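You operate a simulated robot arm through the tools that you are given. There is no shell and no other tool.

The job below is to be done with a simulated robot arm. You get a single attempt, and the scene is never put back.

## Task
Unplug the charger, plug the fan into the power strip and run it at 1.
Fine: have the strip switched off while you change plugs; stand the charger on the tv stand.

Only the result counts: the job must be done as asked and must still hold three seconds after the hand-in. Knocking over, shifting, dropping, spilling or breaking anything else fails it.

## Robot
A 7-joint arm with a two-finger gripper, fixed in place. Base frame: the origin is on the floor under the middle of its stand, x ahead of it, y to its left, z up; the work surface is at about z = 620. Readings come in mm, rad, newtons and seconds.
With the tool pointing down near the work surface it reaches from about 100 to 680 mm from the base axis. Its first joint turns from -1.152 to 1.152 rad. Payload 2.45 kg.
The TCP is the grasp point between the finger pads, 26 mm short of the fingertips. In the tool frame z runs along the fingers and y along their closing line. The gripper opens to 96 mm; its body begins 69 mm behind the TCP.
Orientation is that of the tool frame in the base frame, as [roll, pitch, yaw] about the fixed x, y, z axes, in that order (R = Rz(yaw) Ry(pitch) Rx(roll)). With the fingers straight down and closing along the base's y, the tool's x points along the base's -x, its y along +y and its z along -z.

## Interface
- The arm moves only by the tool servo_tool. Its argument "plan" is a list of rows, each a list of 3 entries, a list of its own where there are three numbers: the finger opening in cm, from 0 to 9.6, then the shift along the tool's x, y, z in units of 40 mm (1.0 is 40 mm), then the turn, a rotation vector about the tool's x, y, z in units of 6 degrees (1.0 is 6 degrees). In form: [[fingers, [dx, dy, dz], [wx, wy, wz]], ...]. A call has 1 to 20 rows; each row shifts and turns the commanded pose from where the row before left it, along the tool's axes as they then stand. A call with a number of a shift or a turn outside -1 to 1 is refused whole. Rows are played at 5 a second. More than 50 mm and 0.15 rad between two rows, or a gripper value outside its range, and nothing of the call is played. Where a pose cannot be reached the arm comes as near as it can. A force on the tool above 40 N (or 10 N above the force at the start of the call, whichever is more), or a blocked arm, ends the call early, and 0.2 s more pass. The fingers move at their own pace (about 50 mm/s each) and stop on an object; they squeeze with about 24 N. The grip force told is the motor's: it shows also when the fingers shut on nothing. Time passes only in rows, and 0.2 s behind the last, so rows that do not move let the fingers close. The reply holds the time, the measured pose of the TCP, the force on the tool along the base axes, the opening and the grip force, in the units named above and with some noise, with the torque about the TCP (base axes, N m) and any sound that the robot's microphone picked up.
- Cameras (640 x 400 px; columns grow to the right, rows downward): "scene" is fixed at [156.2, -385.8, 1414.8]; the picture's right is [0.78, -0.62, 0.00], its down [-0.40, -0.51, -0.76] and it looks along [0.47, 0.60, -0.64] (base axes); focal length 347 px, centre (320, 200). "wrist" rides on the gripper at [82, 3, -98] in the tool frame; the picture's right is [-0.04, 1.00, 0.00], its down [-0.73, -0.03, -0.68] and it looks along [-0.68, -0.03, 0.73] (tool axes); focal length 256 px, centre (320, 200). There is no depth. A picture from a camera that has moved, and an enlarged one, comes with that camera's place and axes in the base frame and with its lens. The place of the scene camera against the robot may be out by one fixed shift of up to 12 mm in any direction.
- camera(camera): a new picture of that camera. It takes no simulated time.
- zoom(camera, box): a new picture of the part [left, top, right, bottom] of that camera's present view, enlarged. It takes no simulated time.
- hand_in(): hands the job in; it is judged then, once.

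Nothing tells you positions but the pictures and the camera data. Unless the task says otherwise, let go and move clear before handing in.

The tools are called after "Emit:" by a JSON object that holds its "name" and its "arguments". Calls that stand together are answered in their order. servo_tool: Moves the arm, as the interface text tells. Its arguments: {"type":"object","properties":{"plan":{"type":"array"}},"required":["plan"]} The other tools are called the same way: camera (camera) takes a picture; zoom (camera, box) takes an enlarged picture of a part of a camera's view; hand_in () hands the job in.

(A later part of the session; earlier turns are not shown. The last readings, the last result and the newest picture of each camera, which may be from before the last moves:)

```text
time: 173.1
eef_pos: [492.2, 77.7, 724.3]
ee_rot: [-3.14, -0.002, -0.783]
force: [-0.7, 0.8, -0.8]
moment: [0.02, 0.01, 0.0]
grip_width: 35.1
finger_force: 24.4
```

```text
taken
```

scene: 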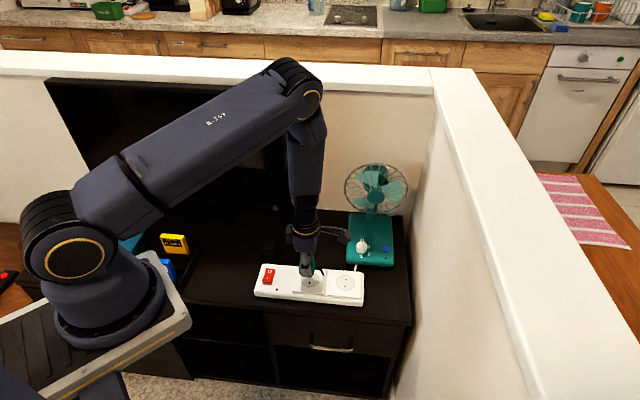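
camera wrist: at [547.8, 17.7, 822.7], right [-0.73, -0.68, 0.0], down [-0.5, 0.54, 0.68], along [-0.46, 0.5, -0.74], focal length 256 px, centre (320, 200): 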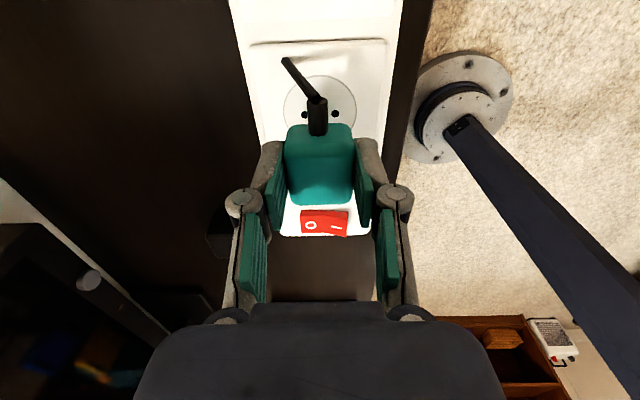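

Emit:
{"name": "zoom", "arguments": {"camera": "wrist", "box": [270, 60, 370, 160]}}

Emit:
{"name": "zoom", "arguments": {"camera": "scene", "box": [292, 255, 327, 290]}}

```text
4.00 times, centred on (320, 110) of wrist
camera zoom: at [547.8, 17.7, 822.7], right [-0.73, -0.68, 0.0], down [-0.5, 0.54, 0.68], along [-0.46, 0.5, -0.74], focal length 1024 px, centre (320, 560)
```

zoom: 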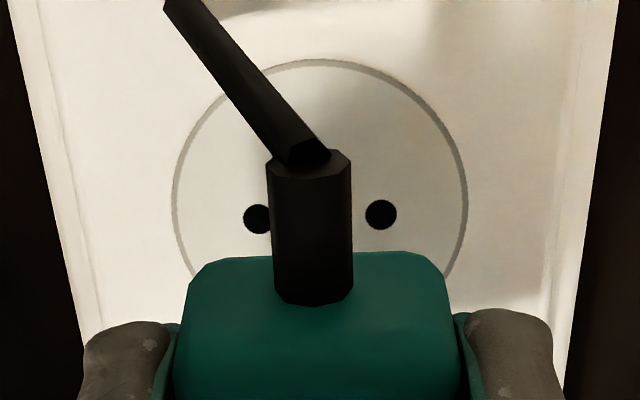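

```text
11.43 times, centred on (310, 272) of scene
camera zoom: at [156.2, -385.8, 1414.8], right [0.78, -0.62, 0.0], down [-0.4, -0.51, -0.76], along [0.47, 0.6, -0.64], focal length 3964 px, centre (440, -629)
```

zoom: 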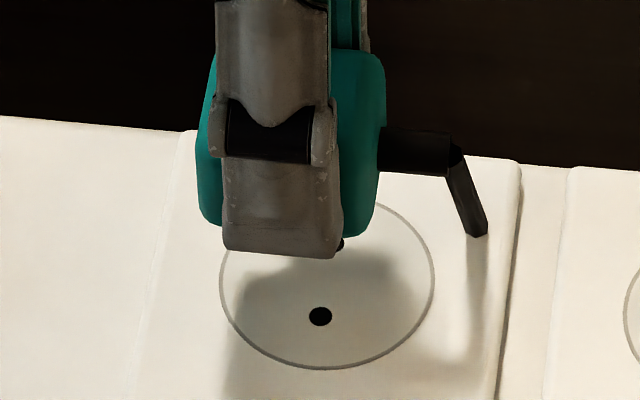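

With the cord to the right, the holes are clearly visible; the body must go about 13 mm along so the pins sit over them. Shifting, then pressing down.

Emit:
{"name": "servo_tool", "arguments": {"plan": [[0, [0.325, 0, 0], [0, 0, 0]], [0, [0, 0, 0.4], [0, 0, 0]], [0, [0, 0, 0.3], [0, 0, 0]], [0, [0, 0, 0], [0, 0, 0]]]}}

Emit:
{"name": "zoom", "arguments": {"camera": "scene", "box": [292, 255, 327, 290]}}

Emit:
{"name": "servo_tool", "arguments": {"plan": [[0, [0, 0, 0.1], [0, 0, 0]], [0, [0, 0, 0.08], [0, 0, 0]], [0, [0, 0, 0.04], [0, 0, 0]], [0, [0, 0, 0.03], [0, 0, 0]], [0, [0, 0, 0], [0, 0, 0]]]}}

Emit:
{"name": "zoom", "arguments": {"camera": "scene", "box": [292, 255, 327, 290]}}

```text
time: 174.1
eef_pos: [501.8, 67.6, 696.8]
ee_rot: [-3.14, -0.001, -0.782]
force: [-0.2, 0.3, -0.5]
moment: [0.03, 0.0, -0.01]
grip_width: 35.1
finger_force: 23.9
```

```text
11.43 times, centred on (310, 272) of scene
camera zoom: at [156.2, -385.8, 1414.8], right [0.78, -0.62, 0.0], down [-0.4, -0.51, -0.76], along [0.47, 0.6, -0.64], focal length 3964 px, centre (440, -629)
```

zoom: 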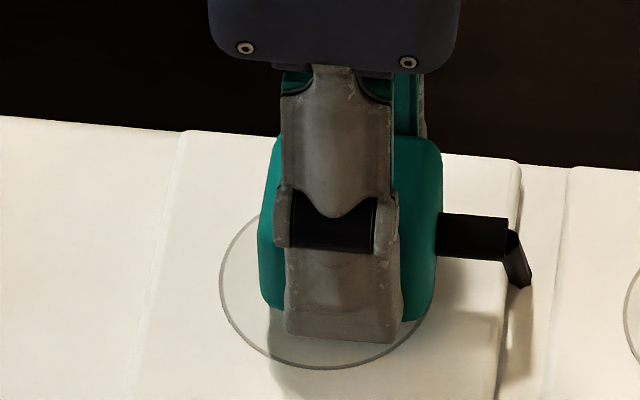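

```text
time: 175.3
eef_pos: [502.2, 68.5, 687.1]
ee_rot: [-3.141, -0.003, -0.782]
force: [-6.8, -3.1, 31.5]
moment: [-0.12, 0.21, 0.04]
grip_width: 34.9
finger_force: 24.0
```

```text
11.43 times, centred on (310, 272) of scene
camera zoom: at [155.6, -385.9, 1414.8], right [0.78, -0.62, 0.0], down [-0.4, -0.51, -0.76], along [0.47, 0.6, -0.64], focal length 3964 px, centre (440, -629)
```

zoom: 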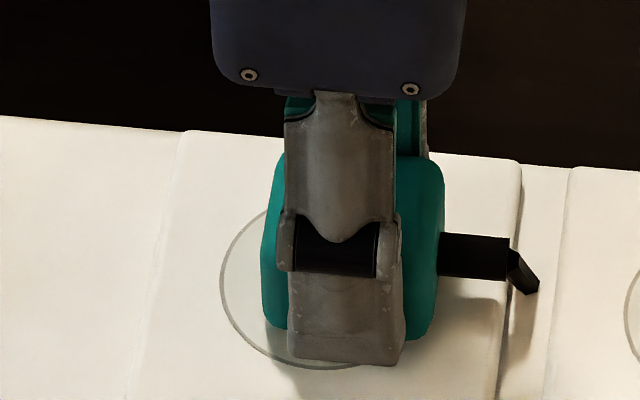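

No click there either, but comparing with how the charger sat, I may be consistently about 1 mm off across the strip. I'll step the plug across in half-millimetre moves, pressing at each.

Emit:
{"name": "servo_tool", "arguments": {"plan": [[0, [0, 0, -0.09], [0, 0, 0]], [0, [0, -0.015, 0], [0, 0, 0]], [0, [0, 0, 0.06], [0, 0, 0]], [0, [0, 0, 0.03], [0, 0, 0]], [0, [0, 0, 0], [0, 0, 0]]]}}

Emit:
{"name": "servo_tool", "arguments": {"plan": [[0, [0, 0, -0.09], [0, 0, 0]], [0, [0, -0.015, 0], [0, 0, 0]], [0, [0, 0, 0.06], [0, 0, 0]], [0, [0, 0, 0.035], [0, 0, 0]], [0, [0, 0, 0], [0, 0, 0]]]}}

Emit:
{"name": "servo_tool", "arguments": {"plan": [[0, [0, 0, -0.09], [0, 0, 0]], [0, [0, -0.015, 0], [0, 0, 0]], [0, [0, 0, 0.06], [0, 0, 0]], [0, [0, 0, 0.035], [0, 0, 0]], [0, [0, 0, 0], [0, 0, 0]]]}}

```text
time: 176.5
eef_pos: [503.3, 68.2, 687.2]
ee_rot: [-3.139, -0.002, -0.781]
force: [-8.4, -1.5, 30.8]
moment: [-0.06, 0.24, -0.03]
grip_width: 35.2
finger_force: 24.2
```

```text
time: 177.7
eef_pos: [503.7, 67.5, 687.3]
ee_rot: [-3.141, -0.001, -0.781]
force: [-7.9, -0.7, 24.8]
moment: [-0.08, 0.15, 0.02]
grip_width: 35.2
finger_force: 24.1
```

```text
time: 178.9
eef_pos: [502.6, 68.3, 687.1]
ee_rot: [-3.139, -0.004, -0.78]
force: [-8.5, -1.5, 32.3]
moment: [-0.11, 0.28, -0.03]
grip_width: 35.2
finger_force: 23.6
```

Re-examining the geometry, if the pins stand out even slightly their true offset would be nearer 2–3 mm. I'll scan in that direction in 0.8 mm steps, pressing each time.

Emit:
{"name": "servo_tool", "arguments": {"plan": [[0, [0, 0, -0.09], [0, 0, 0]], [0, [-0.03, 0.0225, 0], [0, 0, 0]], [0, [0, 0, 0.06], [0, 0, 0]], [0, [0, 0, 0.035], [0, 0, 0]], [0, [0, 0, 0], [0, 0, 0]]]}}

Emit:
{"name": "servo_tool", "arguments": {"plan": [[0, [0, 0, -0.09], [0, 0, 0]], [0, [-0.02, 0, 0], [0, 0, 0]], [0, [0, 0, 0.06], [0, 0, 0]], [0, [0, 0, 0.035], [0, 0, 0]], [0, [0, 0, 0], [0, 0, 0]]]}}

Emit:
{"name": "servo_tool", "arguments": {"plan": [[0, [0, 0, -0.09], [0, 0, 0]], [0, [-0.02, 0, 0], [0, 0, 0]], [0, [0, 0, 0.06], [0, 0, 0]], [0, [0, 0, 0.035], [0, 0, 0]], [0, [0, 0, 0], [0, 0, 0]]]}}

Emit:
{"name": "servo_tool", "arguments": {"plan": [[0, [0, 0, -0.09], [0, 0, 0]], [0, [-0.02, 0, 0], [0, 0, 0]], [0, [0, 0, 0.06], [0, 0, 0]], [0, [0, 0, 0.035], [0, 0, 0]], [0, [0, 0, 0], [0, 0, 0]]]}}

Emit:
{"name": "zoom", "arguments": {"camera": "scene", "box": [292, 255, 327, 290]}}

```text
time: 180.1
eef_pos: [501.2, 68.9, 687.2]
ee_rot: [-3.139, -0.003, -0.783]
force: [-6.6, -2.1, 28.3]
moment: [-0.07, 0.25, 0.03]
grip_width: 35.0
finger_force: 23.6
```

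```text
time: 181.3
eef_pos: [501.4, 69.3, 687.7]
ee_rot: [-3.14, -0.002, -0.783]
force: [-7.1, -1.0, 30.7]
moment: [-0.09, 0.27, 0.04]
grip_width: 35.0
finger_force: 23.7
```

```text
time: 182.5
eef_pos: [501.4, 70.3, 686.2]
ee_rot: [-3.139, -0.003, -0.781]
force: [-8.9, -2.2, 31.5]
moment: [-0.13, 0.29, -0.03]
grip_width: 35.5
finger_force: 23.8
```

```text
time: 183.7
eef_pos: [501.3, 71.9, 686.9]
ee_rot: [-3.139, -0.003, -0.782]
force: [-6.4, -1.9, 26.4]
moment: [-0.11, 0.19, 0.05]
grip_width: 35.2
finger_force: 24.2
```

```text
11.43 times, centred on (310, 272) of scene
camera zoom: at [155.7, -385.9, 1414.8], right [0.78, -0.62, 0.0], down [-0.4, -0.51, -0.76], along [0.47, 0.6, -0.64], focal length 3964 px, centre (440, -629)
```

zoom: 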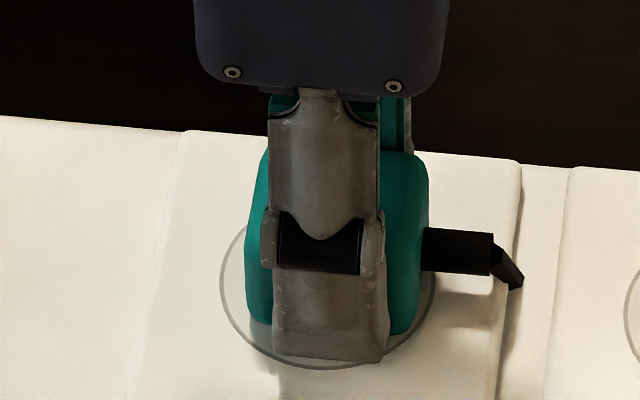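

Before going on, I'll check that none of this has moved the strip, using the very first zoom box for comparison.

Emit:
{"name": "zoom", "arguments": {"camera": "scene", "box": [240, 220, 420, 332]}}

```text
3.56 times, centred on (330, 276) of scene
camera zoom: at [155.7, -385.9, 1414.8], right [0.78, -0.62, 0.0], down [-0.4, -0.51, -0.76], along [0.47, 0.6, -0.64], focal length 1233 px, centre (284, -70)
```

zoom: 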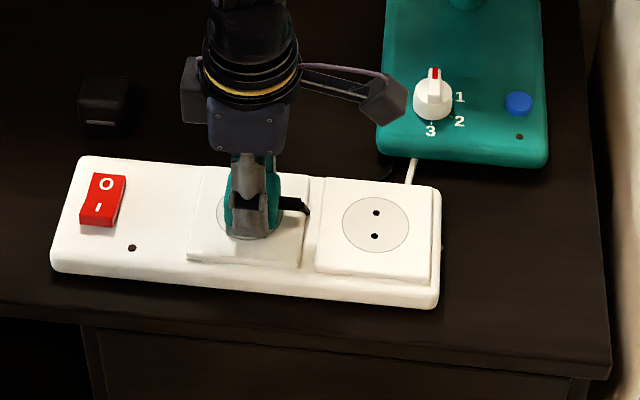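

The strip hasn't moved. A more efficient search: keep a light press and slide the plug slowly along the strip, one line per call, at slightly different cross positions.

Emit:
{"name": "servo_tool", "arguments": {"plan": [[0, [0, 0, -0.016], [0, 0, 0]], [0, [0.01, 0, 0], [0, 0, 0]], [0, [0.01, 0, 0], [0, 0, 0]], [0, [0.01, 0, 0], [0, 0, 0]], [0, [0.01, 0, 0], [0, 0, 0]], [0, [0.01, 0, 0], [0, 0, 0]], [0, [0.01, 0, 0], [0, 0, 0]], [0, [0.01, 0, 0], [0, 0, 0]], [0, [0.01, 0, 0], [0, 0, 0]]]}}

Emit:
{"name": "servo_tool", "arguments": {"plan": [[0, [0.01, 0, 0], [0, 0, 0]], [0, [0.01, 0, 0], [0, 0, 0]], [0, [0.01, 0, 0], [0, 0, 0]], [0, [0.01, 0, 0], [0, 0, 0]], [0, [0.01, 0, 0], [0, 0, 0]], [0, [0.01, 0, 0], [0, 0, 0]], [0, [0.01, 0, 0], [0, 0, 0]], [0, [0.01, 0, 0], [0, 0, 0]]]}}

Emit:
{"name": "zoom", "arguments": {"camera": "scene", "box": [292, 255, 327, 290]}}

```text
time: 185.7
eef_pos: [501.9, 70.7, 686.1]
ee_rot: [-3.138, 0.0, -0.783]
force: [-14.1, 11.6, 27.1]
moment: [0.31, 0.33, 0.01]
grip_width: 35.1
finger_force: 24.3
```

```text
time: 187.5
eef_pos: [504.4, 66.9, 685.3]
ee_rot: [-3.139, -0.003, -0.783]
force: [-0.8, 0.2, -0.1]
moment: [0.04, -0.03, 0.03]
grip_width: 35.4
finger_force: 24.3
```

```text
11.43 times, centred on (310, 272) of scene
camera zoom: at [156.2, -385.8, 1414.8], right [0.78, -0.62, 0.0], down [-0.4, -0.51, -0.76], along [0.47, 0.6, -0.64], focal length 3964 px, centre (440, -629)
```

zoom: 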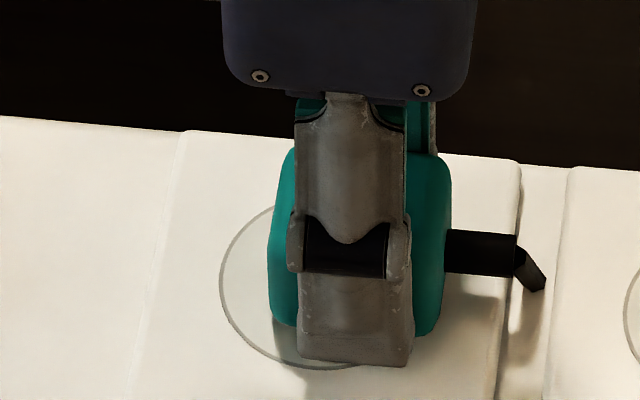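

Emit:
{"name": "zoom", "arguments": {"camera": "wrist", "box": [240, 60, 400, 220]}}

Emit:
{"name": "servo_tool", "arguments": {"plan": [[0, [0, 0, 0.02], [0, 0, 0]], [0, [0, 0, 0.02], [0, 0, 0]]]}}

```text
2.50 times, centred on (320, 140) of wrist
camera zoom: at [559.9, 7.5, 783.9], right [-0.73, -0.68, 0.0], down [-0.5, 0.54, 0.68], along [-0.46, 0.5, -0.73], focal length 640 px, centre (320, 350)
```

zoom: 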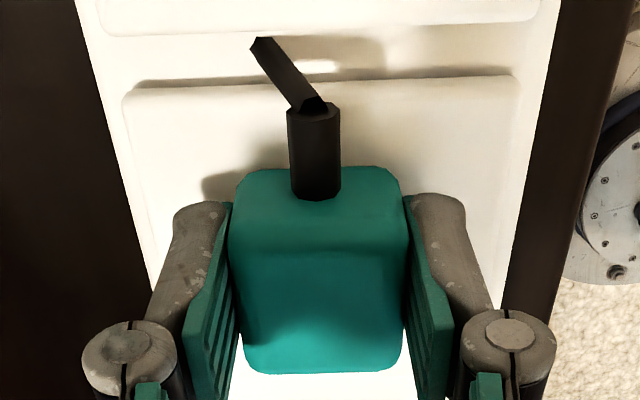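

```text
time: 188.1
eef_pos: [505.5, 67.0, 684.7]
ee_rot: [-3.14, -0.002, -0.782]
force: [-8.2, 0.0, 32.9]
moment: [0.05, 0.3, 0.01]
grip_width: 35.1
finger_force: 24.3
```

Sliding gives only friction. I need an exact look at the pins: I can carry the plug out in front of the strip and tip the tool back so its underside faces the scene camera. Lifting and turning first.

Emit:
{"name": "servo_tool", "arguments": {"plan": [[0, [0, 0, -0.3], [0, 0, 0]], [0, [0, 0, -0.8], [0, 0, 0]], [0, [0, 0, -0.8], [0, 0, -1]], [0, [0, 0, 0], [0, 0, -1]], [0, [0, 0, 0], [0, 0, -1]], [0, [0, 0, 0], [0, 0, -1]], [0, [0, 0, 0], [0, 0, -1]], [0, [0, 0, 0], [0, 0, -1]], [0, [0, 0, 0], [0, 0, -1]], [0, [0, 0, 0], [0, 0, -1]], [0, [0, 0, 0], [0, 0, -1]], [0, [0, 0, 0], [0, 0, -1]], [0, [0, 0, 0], [0, 0, -1]], [0, [0, 0, 0], [0, 0, -1]], [0, [0, 0, 0], [0, 0, -1]], [0, [0, 0, 0], [0, 0, -1]], [0, [0, 0, 0], [0, 0, 0]]]}}

Emit:
{"name": "camera", "arguments": {"camera": "scene"}}

```text
time: 191.7
eef_pos: [505.3, 65.0, 759.1]
ee_rot: [3.139, -0.003, 0.686]
force: [0.4, -0.2, -0.7]
moment: [0.0, 0.02, 0.0]
grip_width: 35.1
finger_force: 24.3
```

```text
taken
```

scene: 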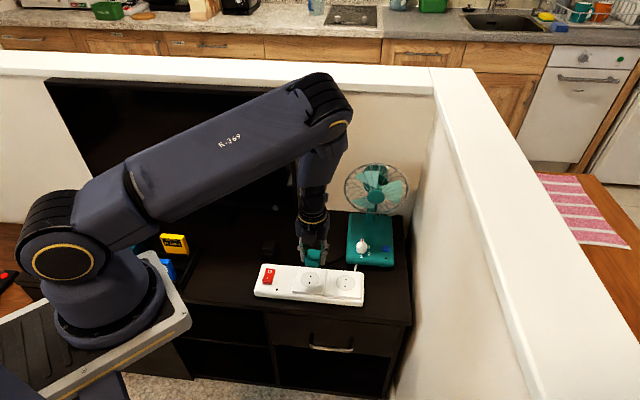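

Emit:
{"name": "servo_tool", "arguments": {"plan": [[0, [-0.8, 0, -0.34], [0, 0, 0]], [0, [-0.8, 0, -0.34], [0, 0, 0]], [0, [-0.8, 0, -0.34], [0, 0, 0]], [0, [0, 0, 0], [0, -1, 0]], [0, [0, 0, 0], [0, -1, 0]], [0, [0, 0, 0], [0, -1, 0]], [0, [0, 0, 0], [0, -1, 0]], [0, [0, 0, 0], [0, -1, 0]], [0, [0, 0, 0], [0, -1, 0]], [0, [0, 0, 0], [0, -1, 0]], [0, [0, 0, 0], [0, 0, 0]]]}}

Emit:
{"name": "camera", "arguments": {"camera": "scene"}}

```text
time: 194.1
eef_pos: [429.9, 6.0, 802.0]
ee_rot: [3.139, 0.733, 0.682]
force: [-0.3, 0.4, -1.0]
moment: [0.02, 0.0, -0.02]
grip_width: 34.9
finger_force: 23.9
```

```text
taken
```

scene: 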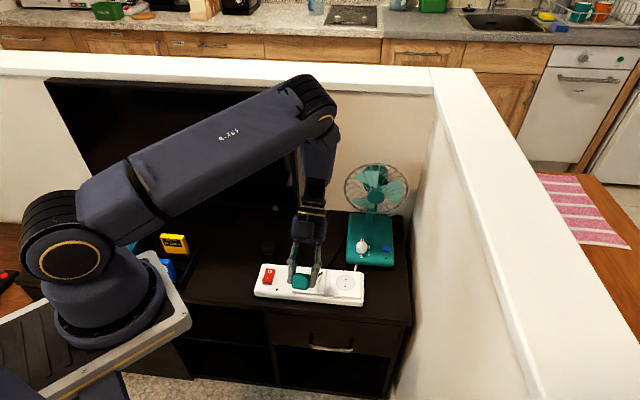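

Emit:
{"name": "servo_tool", "arguments": {"plan": [[0, [0, 0, 0], [0, -1, 0]], [0, [0, 0, 0], [0, -1, 0]], [0, [0, 0, 0], [0, -1, 0]], [0, [0, 0, 0], [0, -1, 0]], [0, [0, 0, 0], [0, -1, 0]], [0, [0, 0, 0], [0, -0.5, 0]], [0, [0, 0, 0], [0, 0, 0]]]}}

Emit:
{"name": "camera", "arguments": {"camera": "scene"}}

Emit:
{"name": "zoom", "arguments": {"camera": "scene", "box": [270, 240, 330, 300]}}

```text
time: 195.7
eef_pos: [430.5, 6.4, 801.5]
ee_rot: [3.135, 1.309, 0.68]
force: [1.0, 0.5, -0.2]
moment: [0.03, 0.01, -0.02]
grip_width: 35.0
finger_force: 23.6
```

```text
taken
```

scene: 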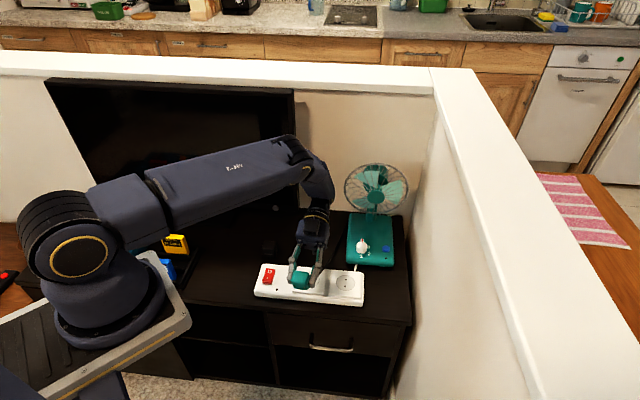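

```text
6.67 times, centred on (300, 270) of scene
camera zoom: at [156.3, -385.8, 1414.8], right [0.78, -0.62, 0.0], down [-0.4, -0.51, -0.76], along [0.47, 0.6, -0.64], focal length 2312 px, centre (453, -267)
```

zoom: 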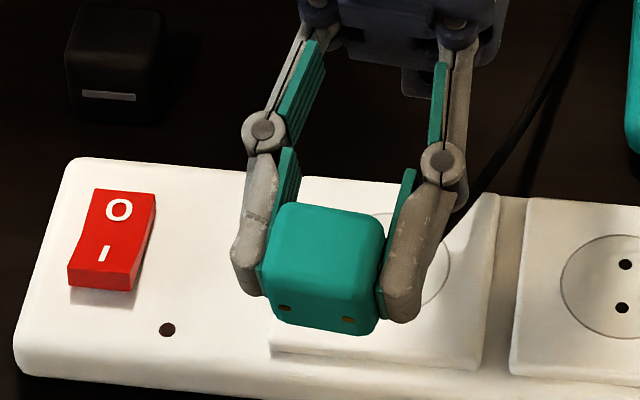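

I can see the two brass pins on the underside. Tilting a bit further for a squarer view and zooming in.

Emit:
{"name": "servo_tool", "arguments": {"plan": [[0, [0, 0, 0], [0, -1, 0]], [0, [0, 0, 0], [0, -1, 0]], [0, [0, 0, 0], [0, -1, 0]], [0, [0, 0, 0], [0, 0, 0]]]}}

Emit:
{"name": "zoom", "arguments": {"camera": "scene", "box": [285, 260, 315, 295]}}

Emit:
{"name": "camera", "arguments": {"camera": "scene"}}

```text
time: 196.7
eef_pos: [403.8, -12.1, 810.8]
ee_rot: [0.021, 1.524, -2.435]
force: [0.7, 0.7, -1.1]
moment: [-0.01, 0.01, -0.03]
grip_width: 35.1
finger_force: 23.9
out of reach, approached as far as the arm can: row 2, 3
```

```text
11.43 times, centred on (300, 278) of scene
camera zoom: at [156.2, -385.8, 1414.8], right [0.78, -0.62, 0.0], down [-0.4, -0.51, -0.76], along [0.47, 0.6, -0.64], focal length 3964 px, centre (549, -686)
```

zoom: 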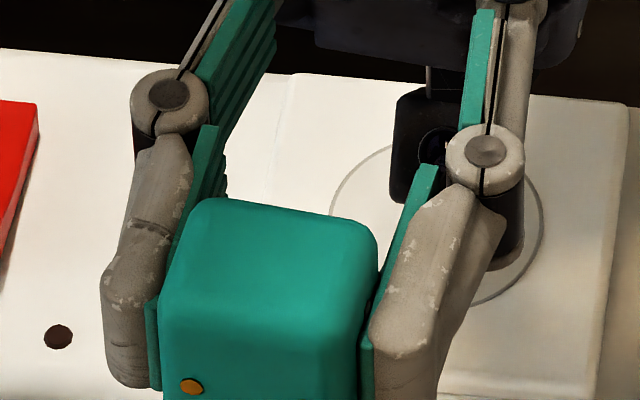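

```text
taken
```

scene: 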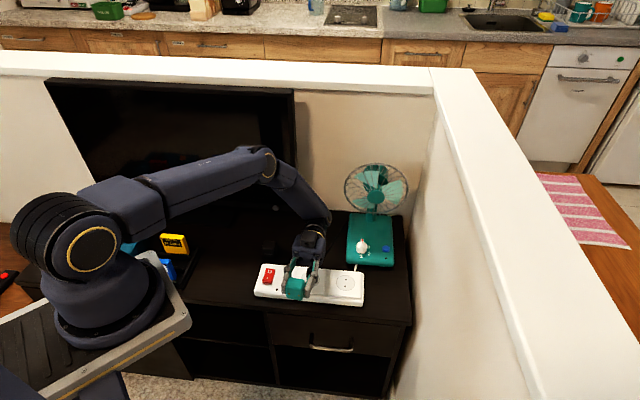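

Emit:
{"name": "zoom", "arguments": {"camera": "scene", "box": [280, 270, 312, 305]}}

Emit:
{"name": "zoom", "arguments": {"camera": "scene", "box": [284, 280, 308, 304]}}

```text
11.43 times, centred on (296, 288) of scene
camera zoom: at [156.2, -385.8, 1414.8], right [0.78, -0.62, 0.0], down [-0.4, -0.51, -0.76], along [0.47, 0.6, -0.64], focal length 3964 px, centre (594, -800)
```

zoom: 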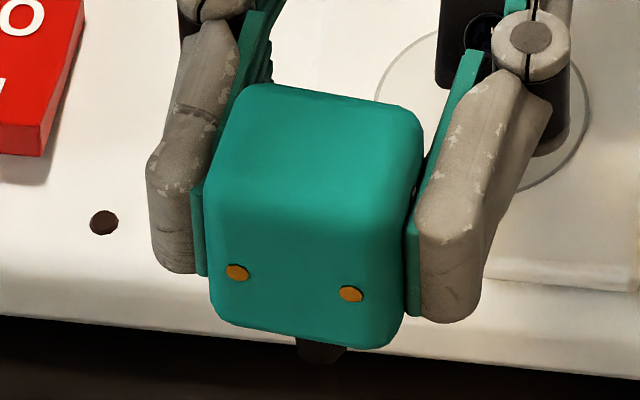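

```text
16.00 times, centred on (296, 292) of scene
camera zoom: at [156.2, -385.8, 1414.8], right [0.78, -0.62, 0.0], down [-0.4, -0.51, -0.76], along [0.47, 0.6, -0.64], focal length 5549 px, centre (704, -1272)
```

zoom: 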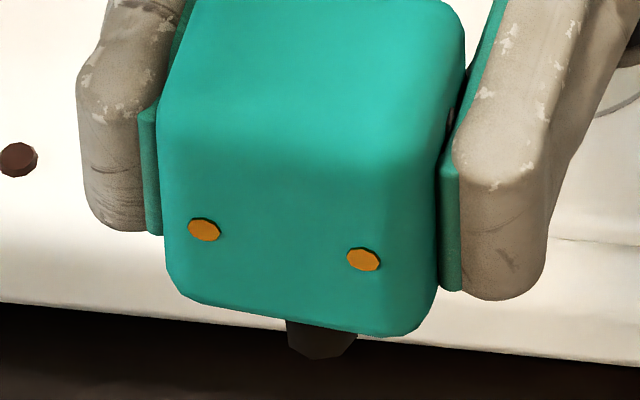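

This view shows the pins squarely: two flush brass discs. I'll enlarge further to measure exactly where they lie on the face.

Emit:
{"name": "zoom", "arguments": {"camera": "scene", "box": [285, 284, 305, 296]}}

Emit:
{"name": "zoom", "arguments": {"camera": "scene", "box": [285, 290, 305, 302]}}

Emit:
{"name": "zoom", "arguments": {"camera": "scene", "box": [285, 276, 305, 288]}}

```text
16.00 times, centred on (295, 290) of scene
camera zoom: at [156.2, -385.8, 1414.8], right [0.78, -0.62, 0.0], down [-0.4, -0.51, -0.76], along [0.47, 0.6, -0.64], focal length 5549 px, centre (720, -1240)
```

zoom: 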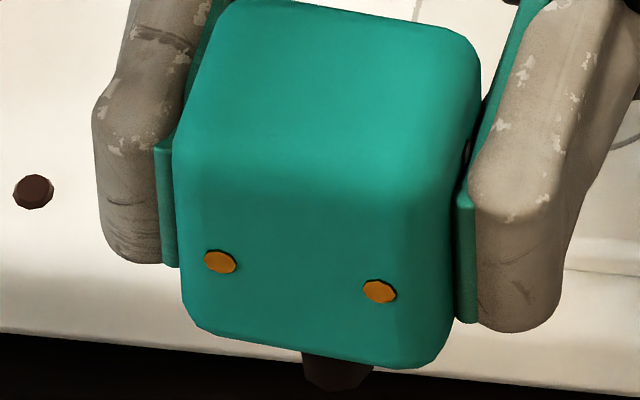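

```text
16.00 times, centred on (295, 296) of scene
camera zoom: at [156.2, -385.8, 1414.8], right [0.78, -0.62, 0.0], down [-0.4, -0.51, -0.76], along [0.47, 0.6, -0.64], focal length 5549 px, centre (720, -1336)
```

zoom: 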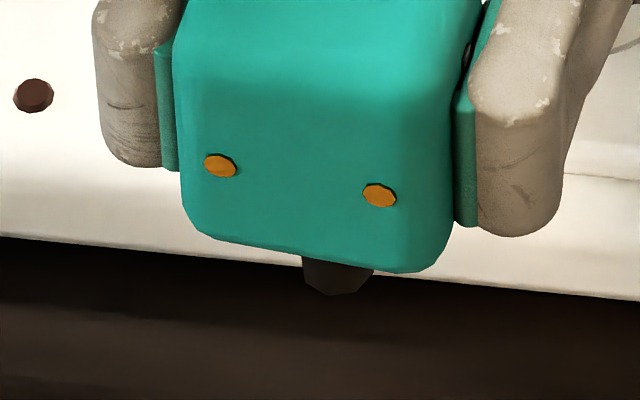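

```text
16.00 times, centred on (295, 282) of scene
camera zoom: at [156.2, -385.8, 1414.8], right [0.78, -0.62, 0.0], down [-0.4, -0.51, -0.76], along [0.47, 0.6, -0.64], focal length 5549 px, centre (720, -1112)
```

zoom: 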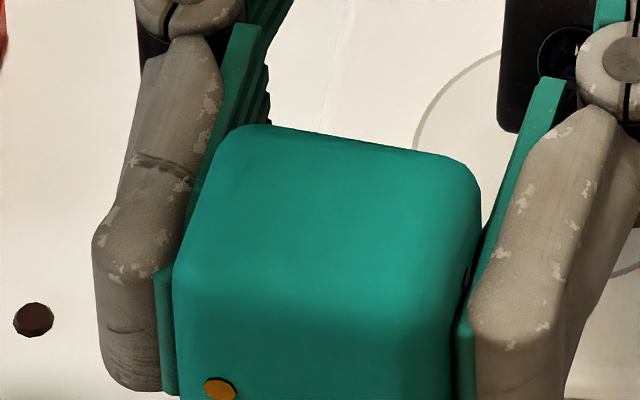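

Now I understand: the pins protrude about 1–1.5 mm and are practically centred on the face (within ~0.7 mm). So the first orientation was right, but the pins must drop into the holes with only ~0.5 mm of play. I'll bring the tool back to vertical and do a fine search around the centre.

Emit:
{"name": "servo_tool", "arguments": {"plan": [[0, [0, 0, 0], [0, 1, 0]], [0, [0, 0, 0], [0, 1, 0]], [0, [0, 0, 0], [0, 1, 0]], [0, [0, 0, 0], [0, 1, 0]], [0, [0, 0, 0], [0, 1, 0]], [0, [0, 0, 0], [0, 1, 0]], [0, [0, 0, 0], [0, 1, 0]], [0, [0, 0, 0], [0, 1, 0]], [0, [0, 0, 0], [0, 1, 0]], [0, [0, 0, 0], [0, 1, 0]], [0, [0, 0, 0], [0, 1, 0]], [0, [0, 0, 0], [0, 1, 0]], [0, [0, 0, 0], [0, 1, 0]], [0, [0, 0, 0], [0, 1, 0]], [0, [0, 0, 0], [0, 1, 0]], [0, [0, 0, 0], [0, 0, 0]]]}}

Emit:
{"name": "camera", "arguments": {"camera": "scene"}}

```text
time: 200.1
eef_pos: [404.3, -12.5, 809.8]
ee_rot: [3.14, 0.051, 0.685]
force: [-0.7, 0.2, -1.0]
moment: [-0.04, -0.02, 0.0]
grip_width: 35.0
finger_force: 24.0
```

```text
taken
```

scene: 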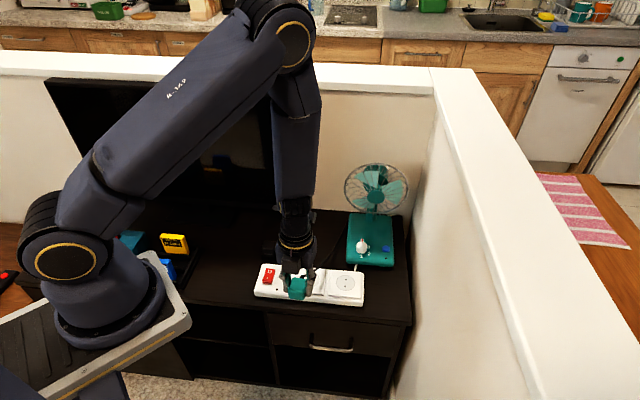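

Emit:
{"name": "servo_tool", "arguments": {"plan": [[0, [0, 0, 0], [0, 0.487, 0]], [0, [0, 0, 0], [0, 0, -0.9974]], [0, [0, 0, 0], [0, 0, -0.9974]], [0, [0, 0, 0], [0, 0, -0.9974]], [0, [0, 0, 0], [0, 0, -0.9974]], [0, [0, 0, 0], [0, 0, -0.9974]], [0, [0, 0, 0], [0, 0, -0.9974]], [0, [0, 0, 0], [0, 0, -0.9974]], [0, [0, 0, 0], [0, 0, -0.9974]], [0, [0, 0, 0], [0, 0, -0.9974]], [0, [0, 0, 0], [0, 0, -0.9974]], [0, [0, 0, 0], [0, 0, -0.9974]], [0, [0, 0, 0], [0, 0, -0.9974]], [0, [0, 0, 0], [0, 0, -0.9974]], [0, [0, 0, 0], [0, 0, -0.9974]], [0, [0, 0, 0], [0, 0, -0.9974]], [0, [0, 0, 0], [0, 0, -0.9974]], [0, [0, 0, 0], [0, 0, 0]]]}}

Emit:
{"name": "servo_tool", "arguments": {"plan": [[0, [-0.03, 0.79, 0.3], [0, 0, 0]], [0, [-0.03, 0.79, 0.5], [0, 0, 0]], [0, [-0.03, 0.79, 0.5], [0, 0, 0]], [0, [-0.03, 0.79, 0.4], [0, 0, 0]], [0, [0, 0, 0.4], [0, 0, 0]], [0, [0, 0, 0], [0, 0, 0]]]}}

Emit:
{"name": "zoom", "arguments": {"camera": "wrist", "box": [270, 60, 370, 160]}}

Emit:
{"name": "zoom", "arguments": {"camera": "scene", "box": [292, 255, 327, 290]}}

```text
time: 203.9
eef_pos: [404.7, -13.3, 809.8]
ee_rot: [3.141, 0.003, 2.356]
force: [-0.4, -0.4, 0.2]
moment: [0.0, -0.01, -0.02]
grip_width: 35.2
finger_force: 24.2
```

```text
time: 205.3
eef_pos: [496.6, 72.6, 725.8]
ee_rot: [-3.141, 0.002, 2.351]
force: [-1.0, -0.1, -0.3]
moment: [0.0, 0.02, 0.0]
grip_width: 35.1
finger_force: 24.0
```

```text
4.00 times, centred on (320, 110) of wrist
camera zoom: at [441.0, 133.8, 822.8], right [0.74, 0.68, 0.0], down [0.5, -0.54, 0.68], along [0.46, -0.5, -0.73], focal length 1024 px, centre (320, 560)
```

zoom: 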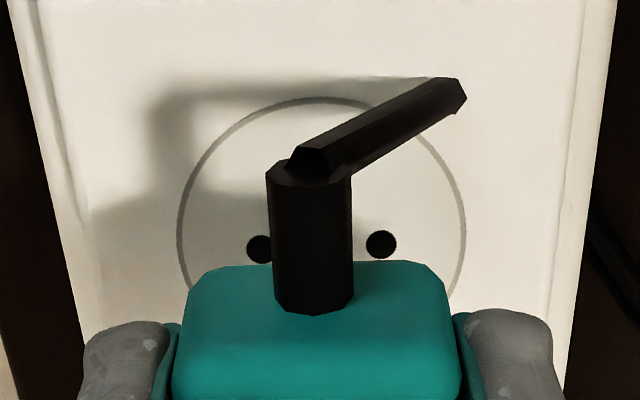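

```text
11.43 times, centred on (310, 272) of scene
camera zoom: at [156.3, -385.8, 1414.8], right [0.78, -0.62, 0.0], down [-0.4, -0.51, -0.76], along [0.47, 0.6, -0.64], focal length 3964 px, centre (440, -629)
```

zoom: 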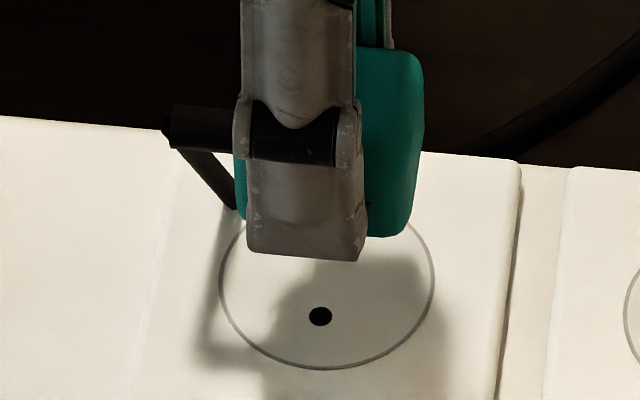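

Back over socket 1. From both views the pins should be within about a millimetre; I'll correct by 1.1 mm along and then press gently at a small pattern of half-millimetre offsets.

Emit:
{"name": "servo_tool", "arguments": {"plan": [[0, [0.0275, 0.0025, 0.5], [0, 0, 0]], [0, [0, 0, 0.4], [0, 0, 0]], [0, [0, 0, 0.06], [0, 0, 0]], [0, [0, 0, 0.04], [0, 0, 0]], [0, [0, 0, 0.03], [0, 0, 0]], [0, [0, 0, 0], [0, 0, 0]]]}}

Emit:
{"name": "zoom", "arguments": {"camera": "scene", "box": [292, 255, 327, 290]}}

```text
time: 206.7
eef_pos: [495.9, 73.4, 684.2]
ee_rot: [3.139, 0.003, 2.355]
force: [-9.2, 1.4, 31.1]
moment: [-0.03, 0.2, 0.01]
grip_width: 35.5
finger_force: 23.8
heard: snap
```

```text
11.43 times, centred on (310, 272) of scene
camera zoom: at [155.6, -385.8, 1414.9], right [0.78, -0.62, 0.0], down [-0.4, -0.51, -0.76], along [0.47, 0.6, -0.64], focal length 3964 px, centre (440, -629)
```

zoom: 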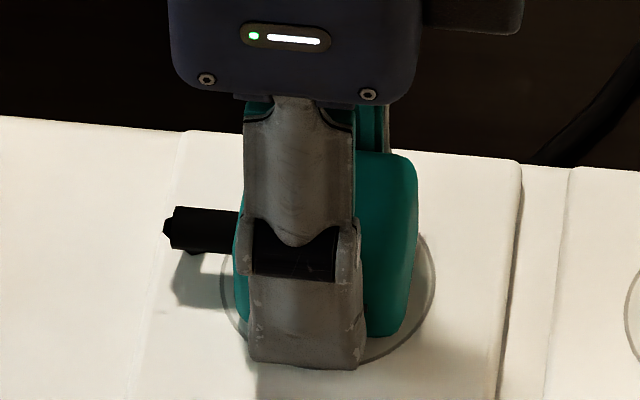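

A snap — the fan's plug is seated in socket 1. I'll relax the push, open the fingers and rise clear.

Emit:
{"name": "servo_tool", "arguments": {"plan": [[0, [0, 0, -0.03], [0, 0, 0]], [3.7, [0, 0, 0], [0, 0, 0]], [4.5, [0, 0, 0], [0, 0, 0]], [5.6, [0, 0, 0], [0, 0, 0]], [5.6, [0, 0, 0], [0, 0, 0]], [5.6, [0, 0, -0.5], [0, 0, 0]], [5.6, [0, 0, -0.9], [0, 0, 0]], [5.6, [0, 0, -0.9], [0, 0, 0]], [5.6, [0, 0, 0], [0, 0, 0]]]}}

Emit:
{"name": "zoom", "arguments": {"camera": "scene", "box": [240, 220, 420, 332]}}

Emit:
{"name": "camera", "arguments": {"camera": "wrist"}}

```text
time: 208.7
eef_pos: [496.3, 74.6, 777.3]
ee_rot: [-3.142, 0.003, 2.355]
force: [-0.7, -0.5, 0.2]
moment: [0.0, -0.02, 0.0]
grip_width: 56.5
finger_force: 0.0
```

```text
3.56 times, centred on (330, 276) of scene
camera zoom: at [156.2, -385.8, 1414.8], right [0.78, -0.62, 0.0], down [-0.4, -0.51, -0.76], along [0.47, 0.6, -0.64], focal length 1233 px, centre (284, -70)
```

zoom: 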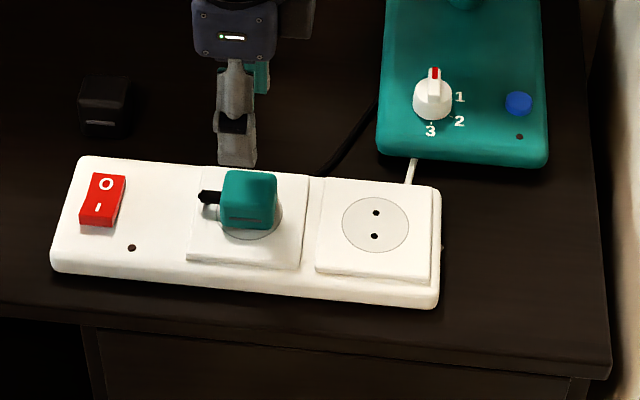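

```text
taken
camera wrist: at [440.7, 135.2, 875.3], right [0.74, 0.68, 0.0], down [0.5, -0.54, 0.68], along [0.46, -0.5, -0.73], focal length 256 px, centre (320, 200)
```

wrist: 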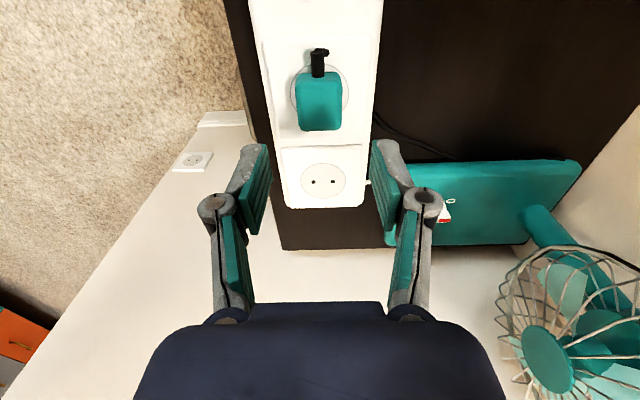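

The plug sits in socket 1 and everything else is in place. Next I'll switch the strip on: turn the tool, close the fingers and hover over the rocker's "I" half.

Emit:
{"name": "servo_tool", "arguments": {"plan": [[3, [0, 0, 0], [0, 0, -1]], [0, [0, 0, 0], [0, 0, -1]], [0, [0, 0, 0], [0, 0, -1]], [0, [0, 0, 0], [0, 0, -1]], [0, [0, 0, 0], [0, 0, -1]], [0, [0, 0, 0], [0, 0, -1]], [0, [0, 0, 0], [0, 0, -1]], [0, [0, 0, 0], [0, 0, -1]], [0, [0, 0, 0], [0, 0, -1]], [0, [0, 0, 0], [0, 0, -1]], [0, [0, 0, 0], [0, 0, -1]], [0, [0, 0, 0], [0, 0, -1]], [0, [0, 0, 0], [0, 0, -1]], [0, [0, 0, 0], [0, 0, -1]], [0, [0, 0, 0], [0, 0, -1]], [0, [0.13, 0.926, 0.14], [0, 0, 0]], [0, [0.13, 0.926, 0.14], [0, 0, 0]], [0, [0.13, 0.926, 0.14], [0, 0, 0]], [0, [0, 0, 0], [0, 0, 0]]]}}

Emit:
{"name": "camera", "arguments": {"camera": "wrist"}}

Emit:
{"name": "zoom", "arguments": {"camera": "wrist", "box": [250, 20, 400, 130]}}

Emit:
{"name": "zoom", "arguments": {"camera": "scene", "box": [230, 220, 350, 295]}}

```text
time: 212.7
eef_pos: [406.9, 141.6, 759.7]
ee_rot: [-3.141, 0.001, -2.357]
force: [0.6, 0.4, -0.2]
moment: [-0.03, 0.02, -0.02]
grip_width: 0.1
finger_force: 24.4
```

```text
taken
camera wrist: at [345.9, 86.9, 857.5], right [-0.68, 0.74, 0.0], down [0.54, 0.5, 0.68], along [0.5, 0.46, -0.73], focal length 256 px, centre (320, 200)
```

wrist: 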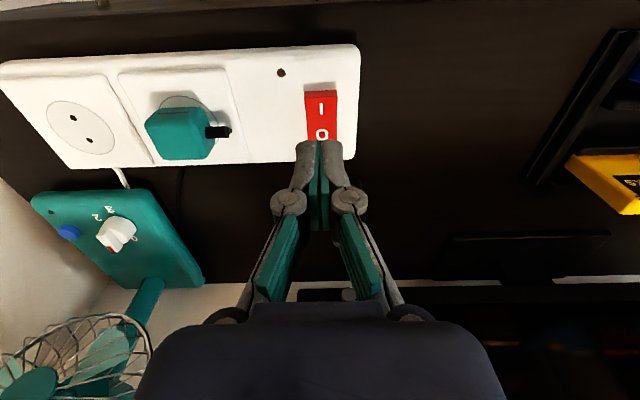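

```text
3.64 times, centred on (325, 75) of wrist
camera zoom: at [345.9, 86.9, 857.5], right [-0.68, 0.74, 0.0], down [0.54, 0.5, 0.68], along [0.5, 0.46, -0.73], focal length 931 px, centre (302, 654)
```

zoom: 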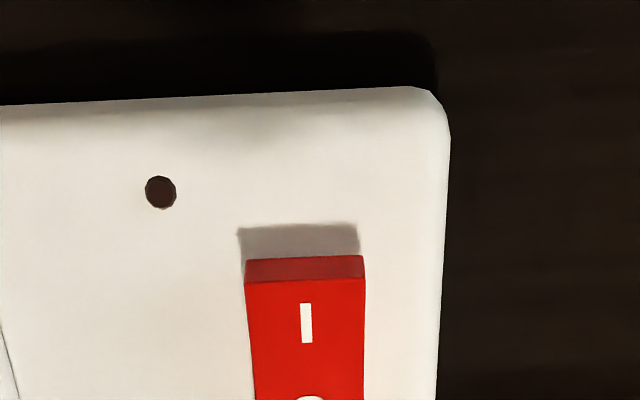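

```text
5.33 times, centred on (290, 258) of scene
camera zoom: at [156.2, -385.7, 1414.8], right [0.78, -0.62, 0.0], down [-0.4, -0.51, -0.76], along [0.47, 0.6, -0.64], focal length 1850 px, centre (480, -107)
```

zoom: 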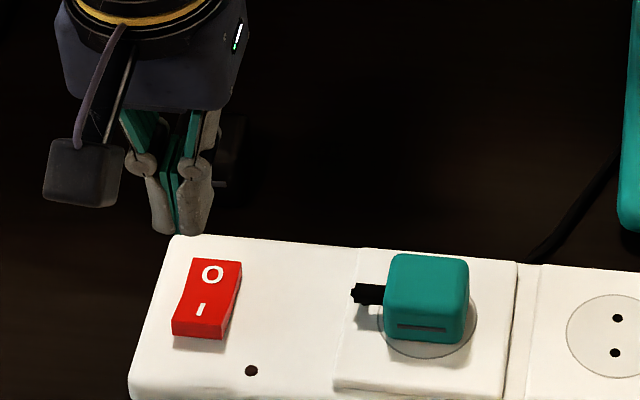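

The fingertips are over the "I" half (about (406, 142)). Descending and pressing gently.

Emit:
{"name": "servo_tool", "arguments": {"plan": [[0, [0, 0, 0.9], [0, 0, 0]], [0, [0, 0, 0.7], [0, 0, 0]], [0, [0, 0, 0.05], [0, 0, 0]], [0, [0, 0, 0.05], [0, 0, 0]], [0, [0, 0, 0.05], [0, 0, 0]]]}}

Emit:
{"name": "zoom", "arguments": {"camera": "scene", "box": [230, 220, 350, 295]}}

```text
time: 213.9
eef_pos: [406.7, 141.3, 690.5]
ee_rot: [-3.138, 0.001, -2.358]
force: [-0.5, -0.6, -0.3]
moment: [0.01, -0.01, 0.01]
grip_width: 0.0
finger_force: 23.8
```

```text
5.33 times, centred on (290, 258) of scene
camera zoom: at [156.2, -385.8, 1414.8], right [0.78, -0.62, 0.0], down [-0.4, -0.51, -0.76], along [0.47, 0.6, -0.64], focal length 1850 px, centre (480, -107)
```

zoom: 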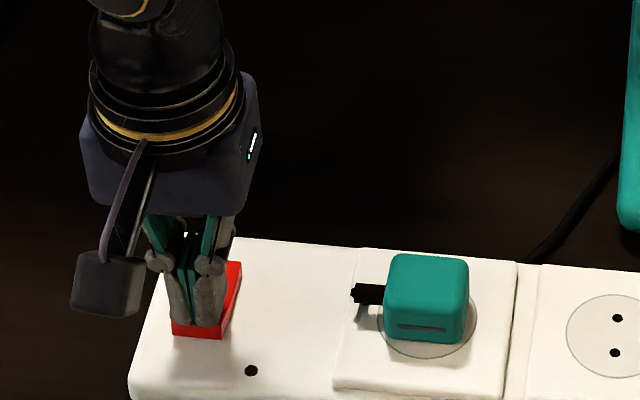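

Emit:
{"name": "servo_tool", "arguments": {"plan": [[0, [0, 0, 0.06], [0, 0, 0]], [0, [0, 0, 0.05], [0, 0, 0]], [0, [0, 0, 0.05], [0, 0, 0]]]}}

Emit:
{"name": "zoom", "arguments": {"camera": "scene", "box": [230, 220, 350, 295]}}

```text
time: 214.7
eef_pos: [406.8, 141.3, 683.5]
ee_rot: [-3.139, -0.001, -2.357]
force: [-0.2, 0.3, 1.2]
moment: [-0.01, 0.0, 0.01]
grip_width: 0.1
finger_force: 28.3
```

```text
5.33 times, centred on (290, 258) of scene
camera zoom: at [156.2, -385.8, 1414.8], right [0.78, -0.62, 0.0], down [-0.4, -0.51, -0.76], along [0.47, 0.6, -0.64], focal length 1850 px, centre (480, -107)
```

zoom: 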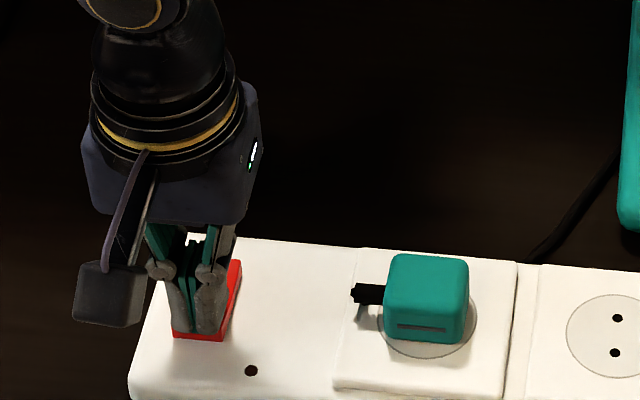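

Emit:
{"name": "servo_tool", "arguments": {"plan": [[0, [0, 0, 0.04], [0, 0, 0]], [0, [0, 0, 0.04], [0, 0, 0]]]}}

Emit:
{"name": "zoom", "arguments": {"camera": "scene", "box": [230, 220, 350, 295]}}

```text
time: 215.3
eef_pos: [407.4, 141.2, 682.3]
ee_rot: [-3.139, -0.001, -2.359]
force: [-3.0, -3.0, 12.9]
moment: [0.02, -0.02, 0.02]
grip_width: 6.1
finger_force: 28.4
stopped in row 2: the force on the tool passed its limit at 45 N (the readings are from after the stop); the commanded pose is now the measured one
```

```text
5.33 times, centred on (290, 258) of scene
camera zoom: at [156.0, -385.9, 1414.8], right [0.78, -0.62, 0.0], down [-0.4, -0.51, -0.76], along [0.47, 0.6, -0.64], focal length 1850 px, centre (480, -107)
```

zoom: 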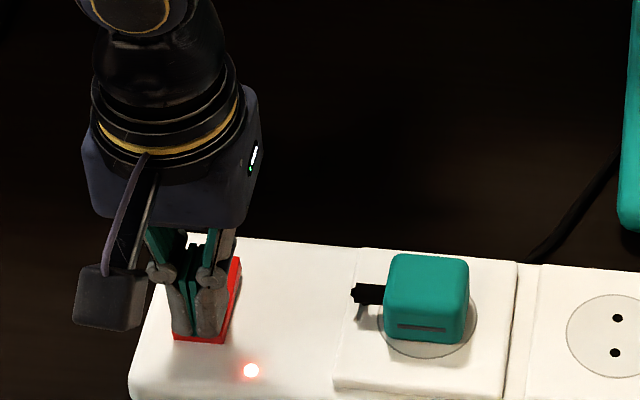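

The strip's lamp is lit — it's on. Rising clear, then checking the fan's indicator and the knob.

Emit:
{"name": "servo_tool", "arguments": {"plan": [[0, [0, 0, -0.4], [0, 0, 0]], [0, [0, 0, -0.9], [0, 0, 0]], [0, [0, 0, -0.9], [0, 0, 0]], [0, [0, 0, -0.9], [0, 0, 0]], [0, [0, 0, 0], [0, 0, 0]]]}}

Emit:
{"name": "zoom", "arguments": {"camera": "scene", "box": [240, 220, 420, 332]}}

Emit:
{"name": "zoom", "arguments": {"camera": "scene", "box": [330, 150, 420, 276]}}

```text
time: 216.5
eef_pos: [406.4, 141.8, 806.2]
ee_rot: [-3.14, 0.001, -2.357]
force: [0.3, 1.0, 0.1]
moment: [0.0, -0.01, -0.01]
grip_width: 0.1
finger_force: 28.6
```

```text
3.56 times, centred on (330, 276) of scene
camera zoom: at [156.2, -385.8, 1414.8], right [0.78, -0.62, 0.0], down [-0.4, -0.51, -0.76], along [0.47, 0.6, -0.64], focal length 1233 px, centre (284, -70)
```

zoom: 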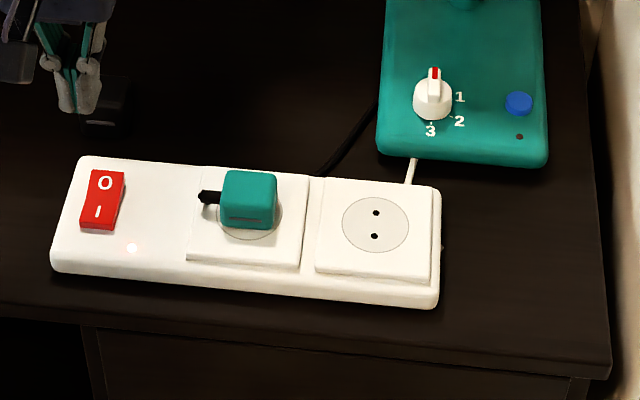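

```text
3.17 times, centred on (375, 213) of scene
camera zoom: at [156.2, -385.8, 1414.8], right [0.78, -0.62, 0.0], down [-0.4, -0.51, -0.76], along [0.47, 0.6, -0.64], focal length 1101 px, centre (145, 159)
```

zoom: 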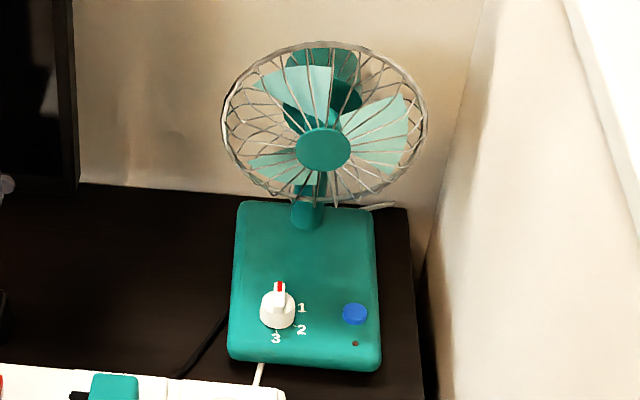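

The strip is on with the fan's plug in it. Now the knob: I'll move closer above it with open fingers for an accurate look.

Emit:
{"name": "servo_tool", "arguments": {"plan": [[3, [-0.3, -0.85, 0], [0, 0, 0]], [6, [-0.4, -0.85, 0], [0, 0, 0]], [6, [-0.4, -0.85, 0], [0, 0, 0]], [6, [-0.4, -0.85, 0], [0, 0, 0]], [6, [-0.4, -0.85, 0], [0, 0, 0]], [6, [-0.4, -0.75, 0], [0, 0, 0]], [6, [0, 0, 0], [0, 0, 0]]]}}

Emit:
{"name": "camera", "arguments": {"camera": "wrist"}}

Emit:
{"name": "camera", "arguments": {"camera": "scene"}}

```text
time: 218.1
eef_pos: [612.5, 62.9, 805.4]
ee_rot: [-3.14, 0.001, -2.36]
force: [0.6, -0.8, -0.3]
moment: [0.02, 0.01, 0.0]
grip_width: 60.2
finger_force: 0.0
```

```text
taken
camera wrist: at [552.0, 9.5, 903.1], right [-0.68, 0.74, 0.0], down [0.54, 0.5, 0.68], along [0.5, 0.46, -0.73], focal length 256 px, centre (320, 200)
```

wrist: 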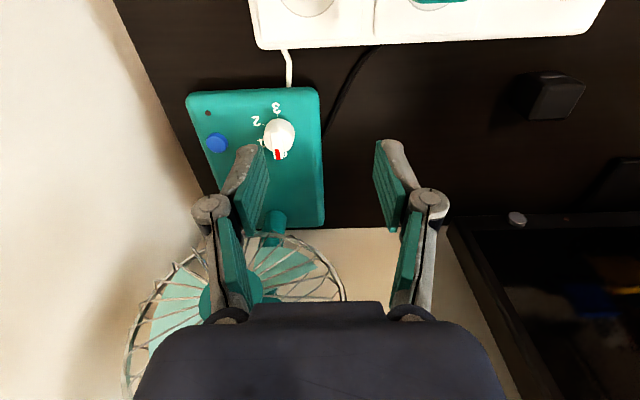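

```text
taken
```

scene: 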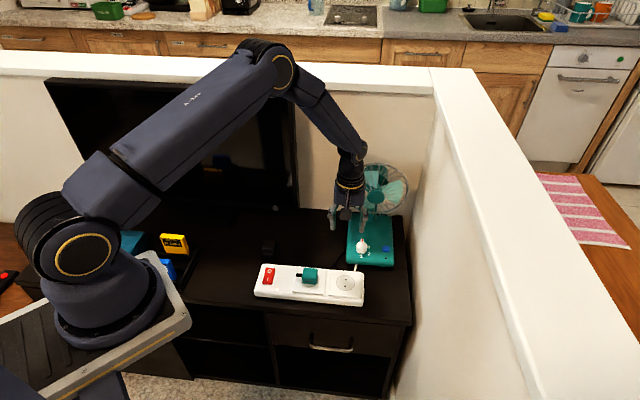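

Emit:
{"name": "zoom", "arguments": {"camera": "wrist", "box": [235, 85, 325, 175]}}

Emit:
{"name": "zoom", "arguments": {"camera": "scene", "box": [345, 230, 380, 262]}}

```text
4.44 times, centred on (280, 130) of wrist
camera zoom: at [552.0, 9.5, 903.1], right [-0.68, 0.74, 0.0], down [0.54, 0.5, 0.68], along [0.5, 0.46, -0.73], focal length 1138 px, centre (498, 511)
```

zoom: 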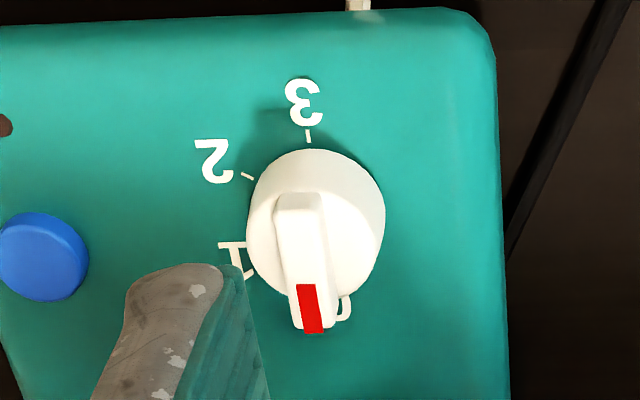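

```text
12.50 times, centred on (362, 246) of scene
camera zoom: at [156.2, -385.8, 1414.8], right [0.78, -0.62, 0.0], down [-0.4, -0.51, -0.76], along [0.47, 0.6, -0.64], focal length 4335 px, centre (-211, -375)
```

zoom: 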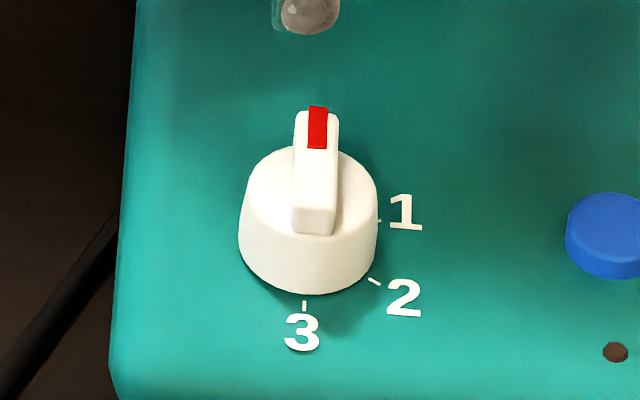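

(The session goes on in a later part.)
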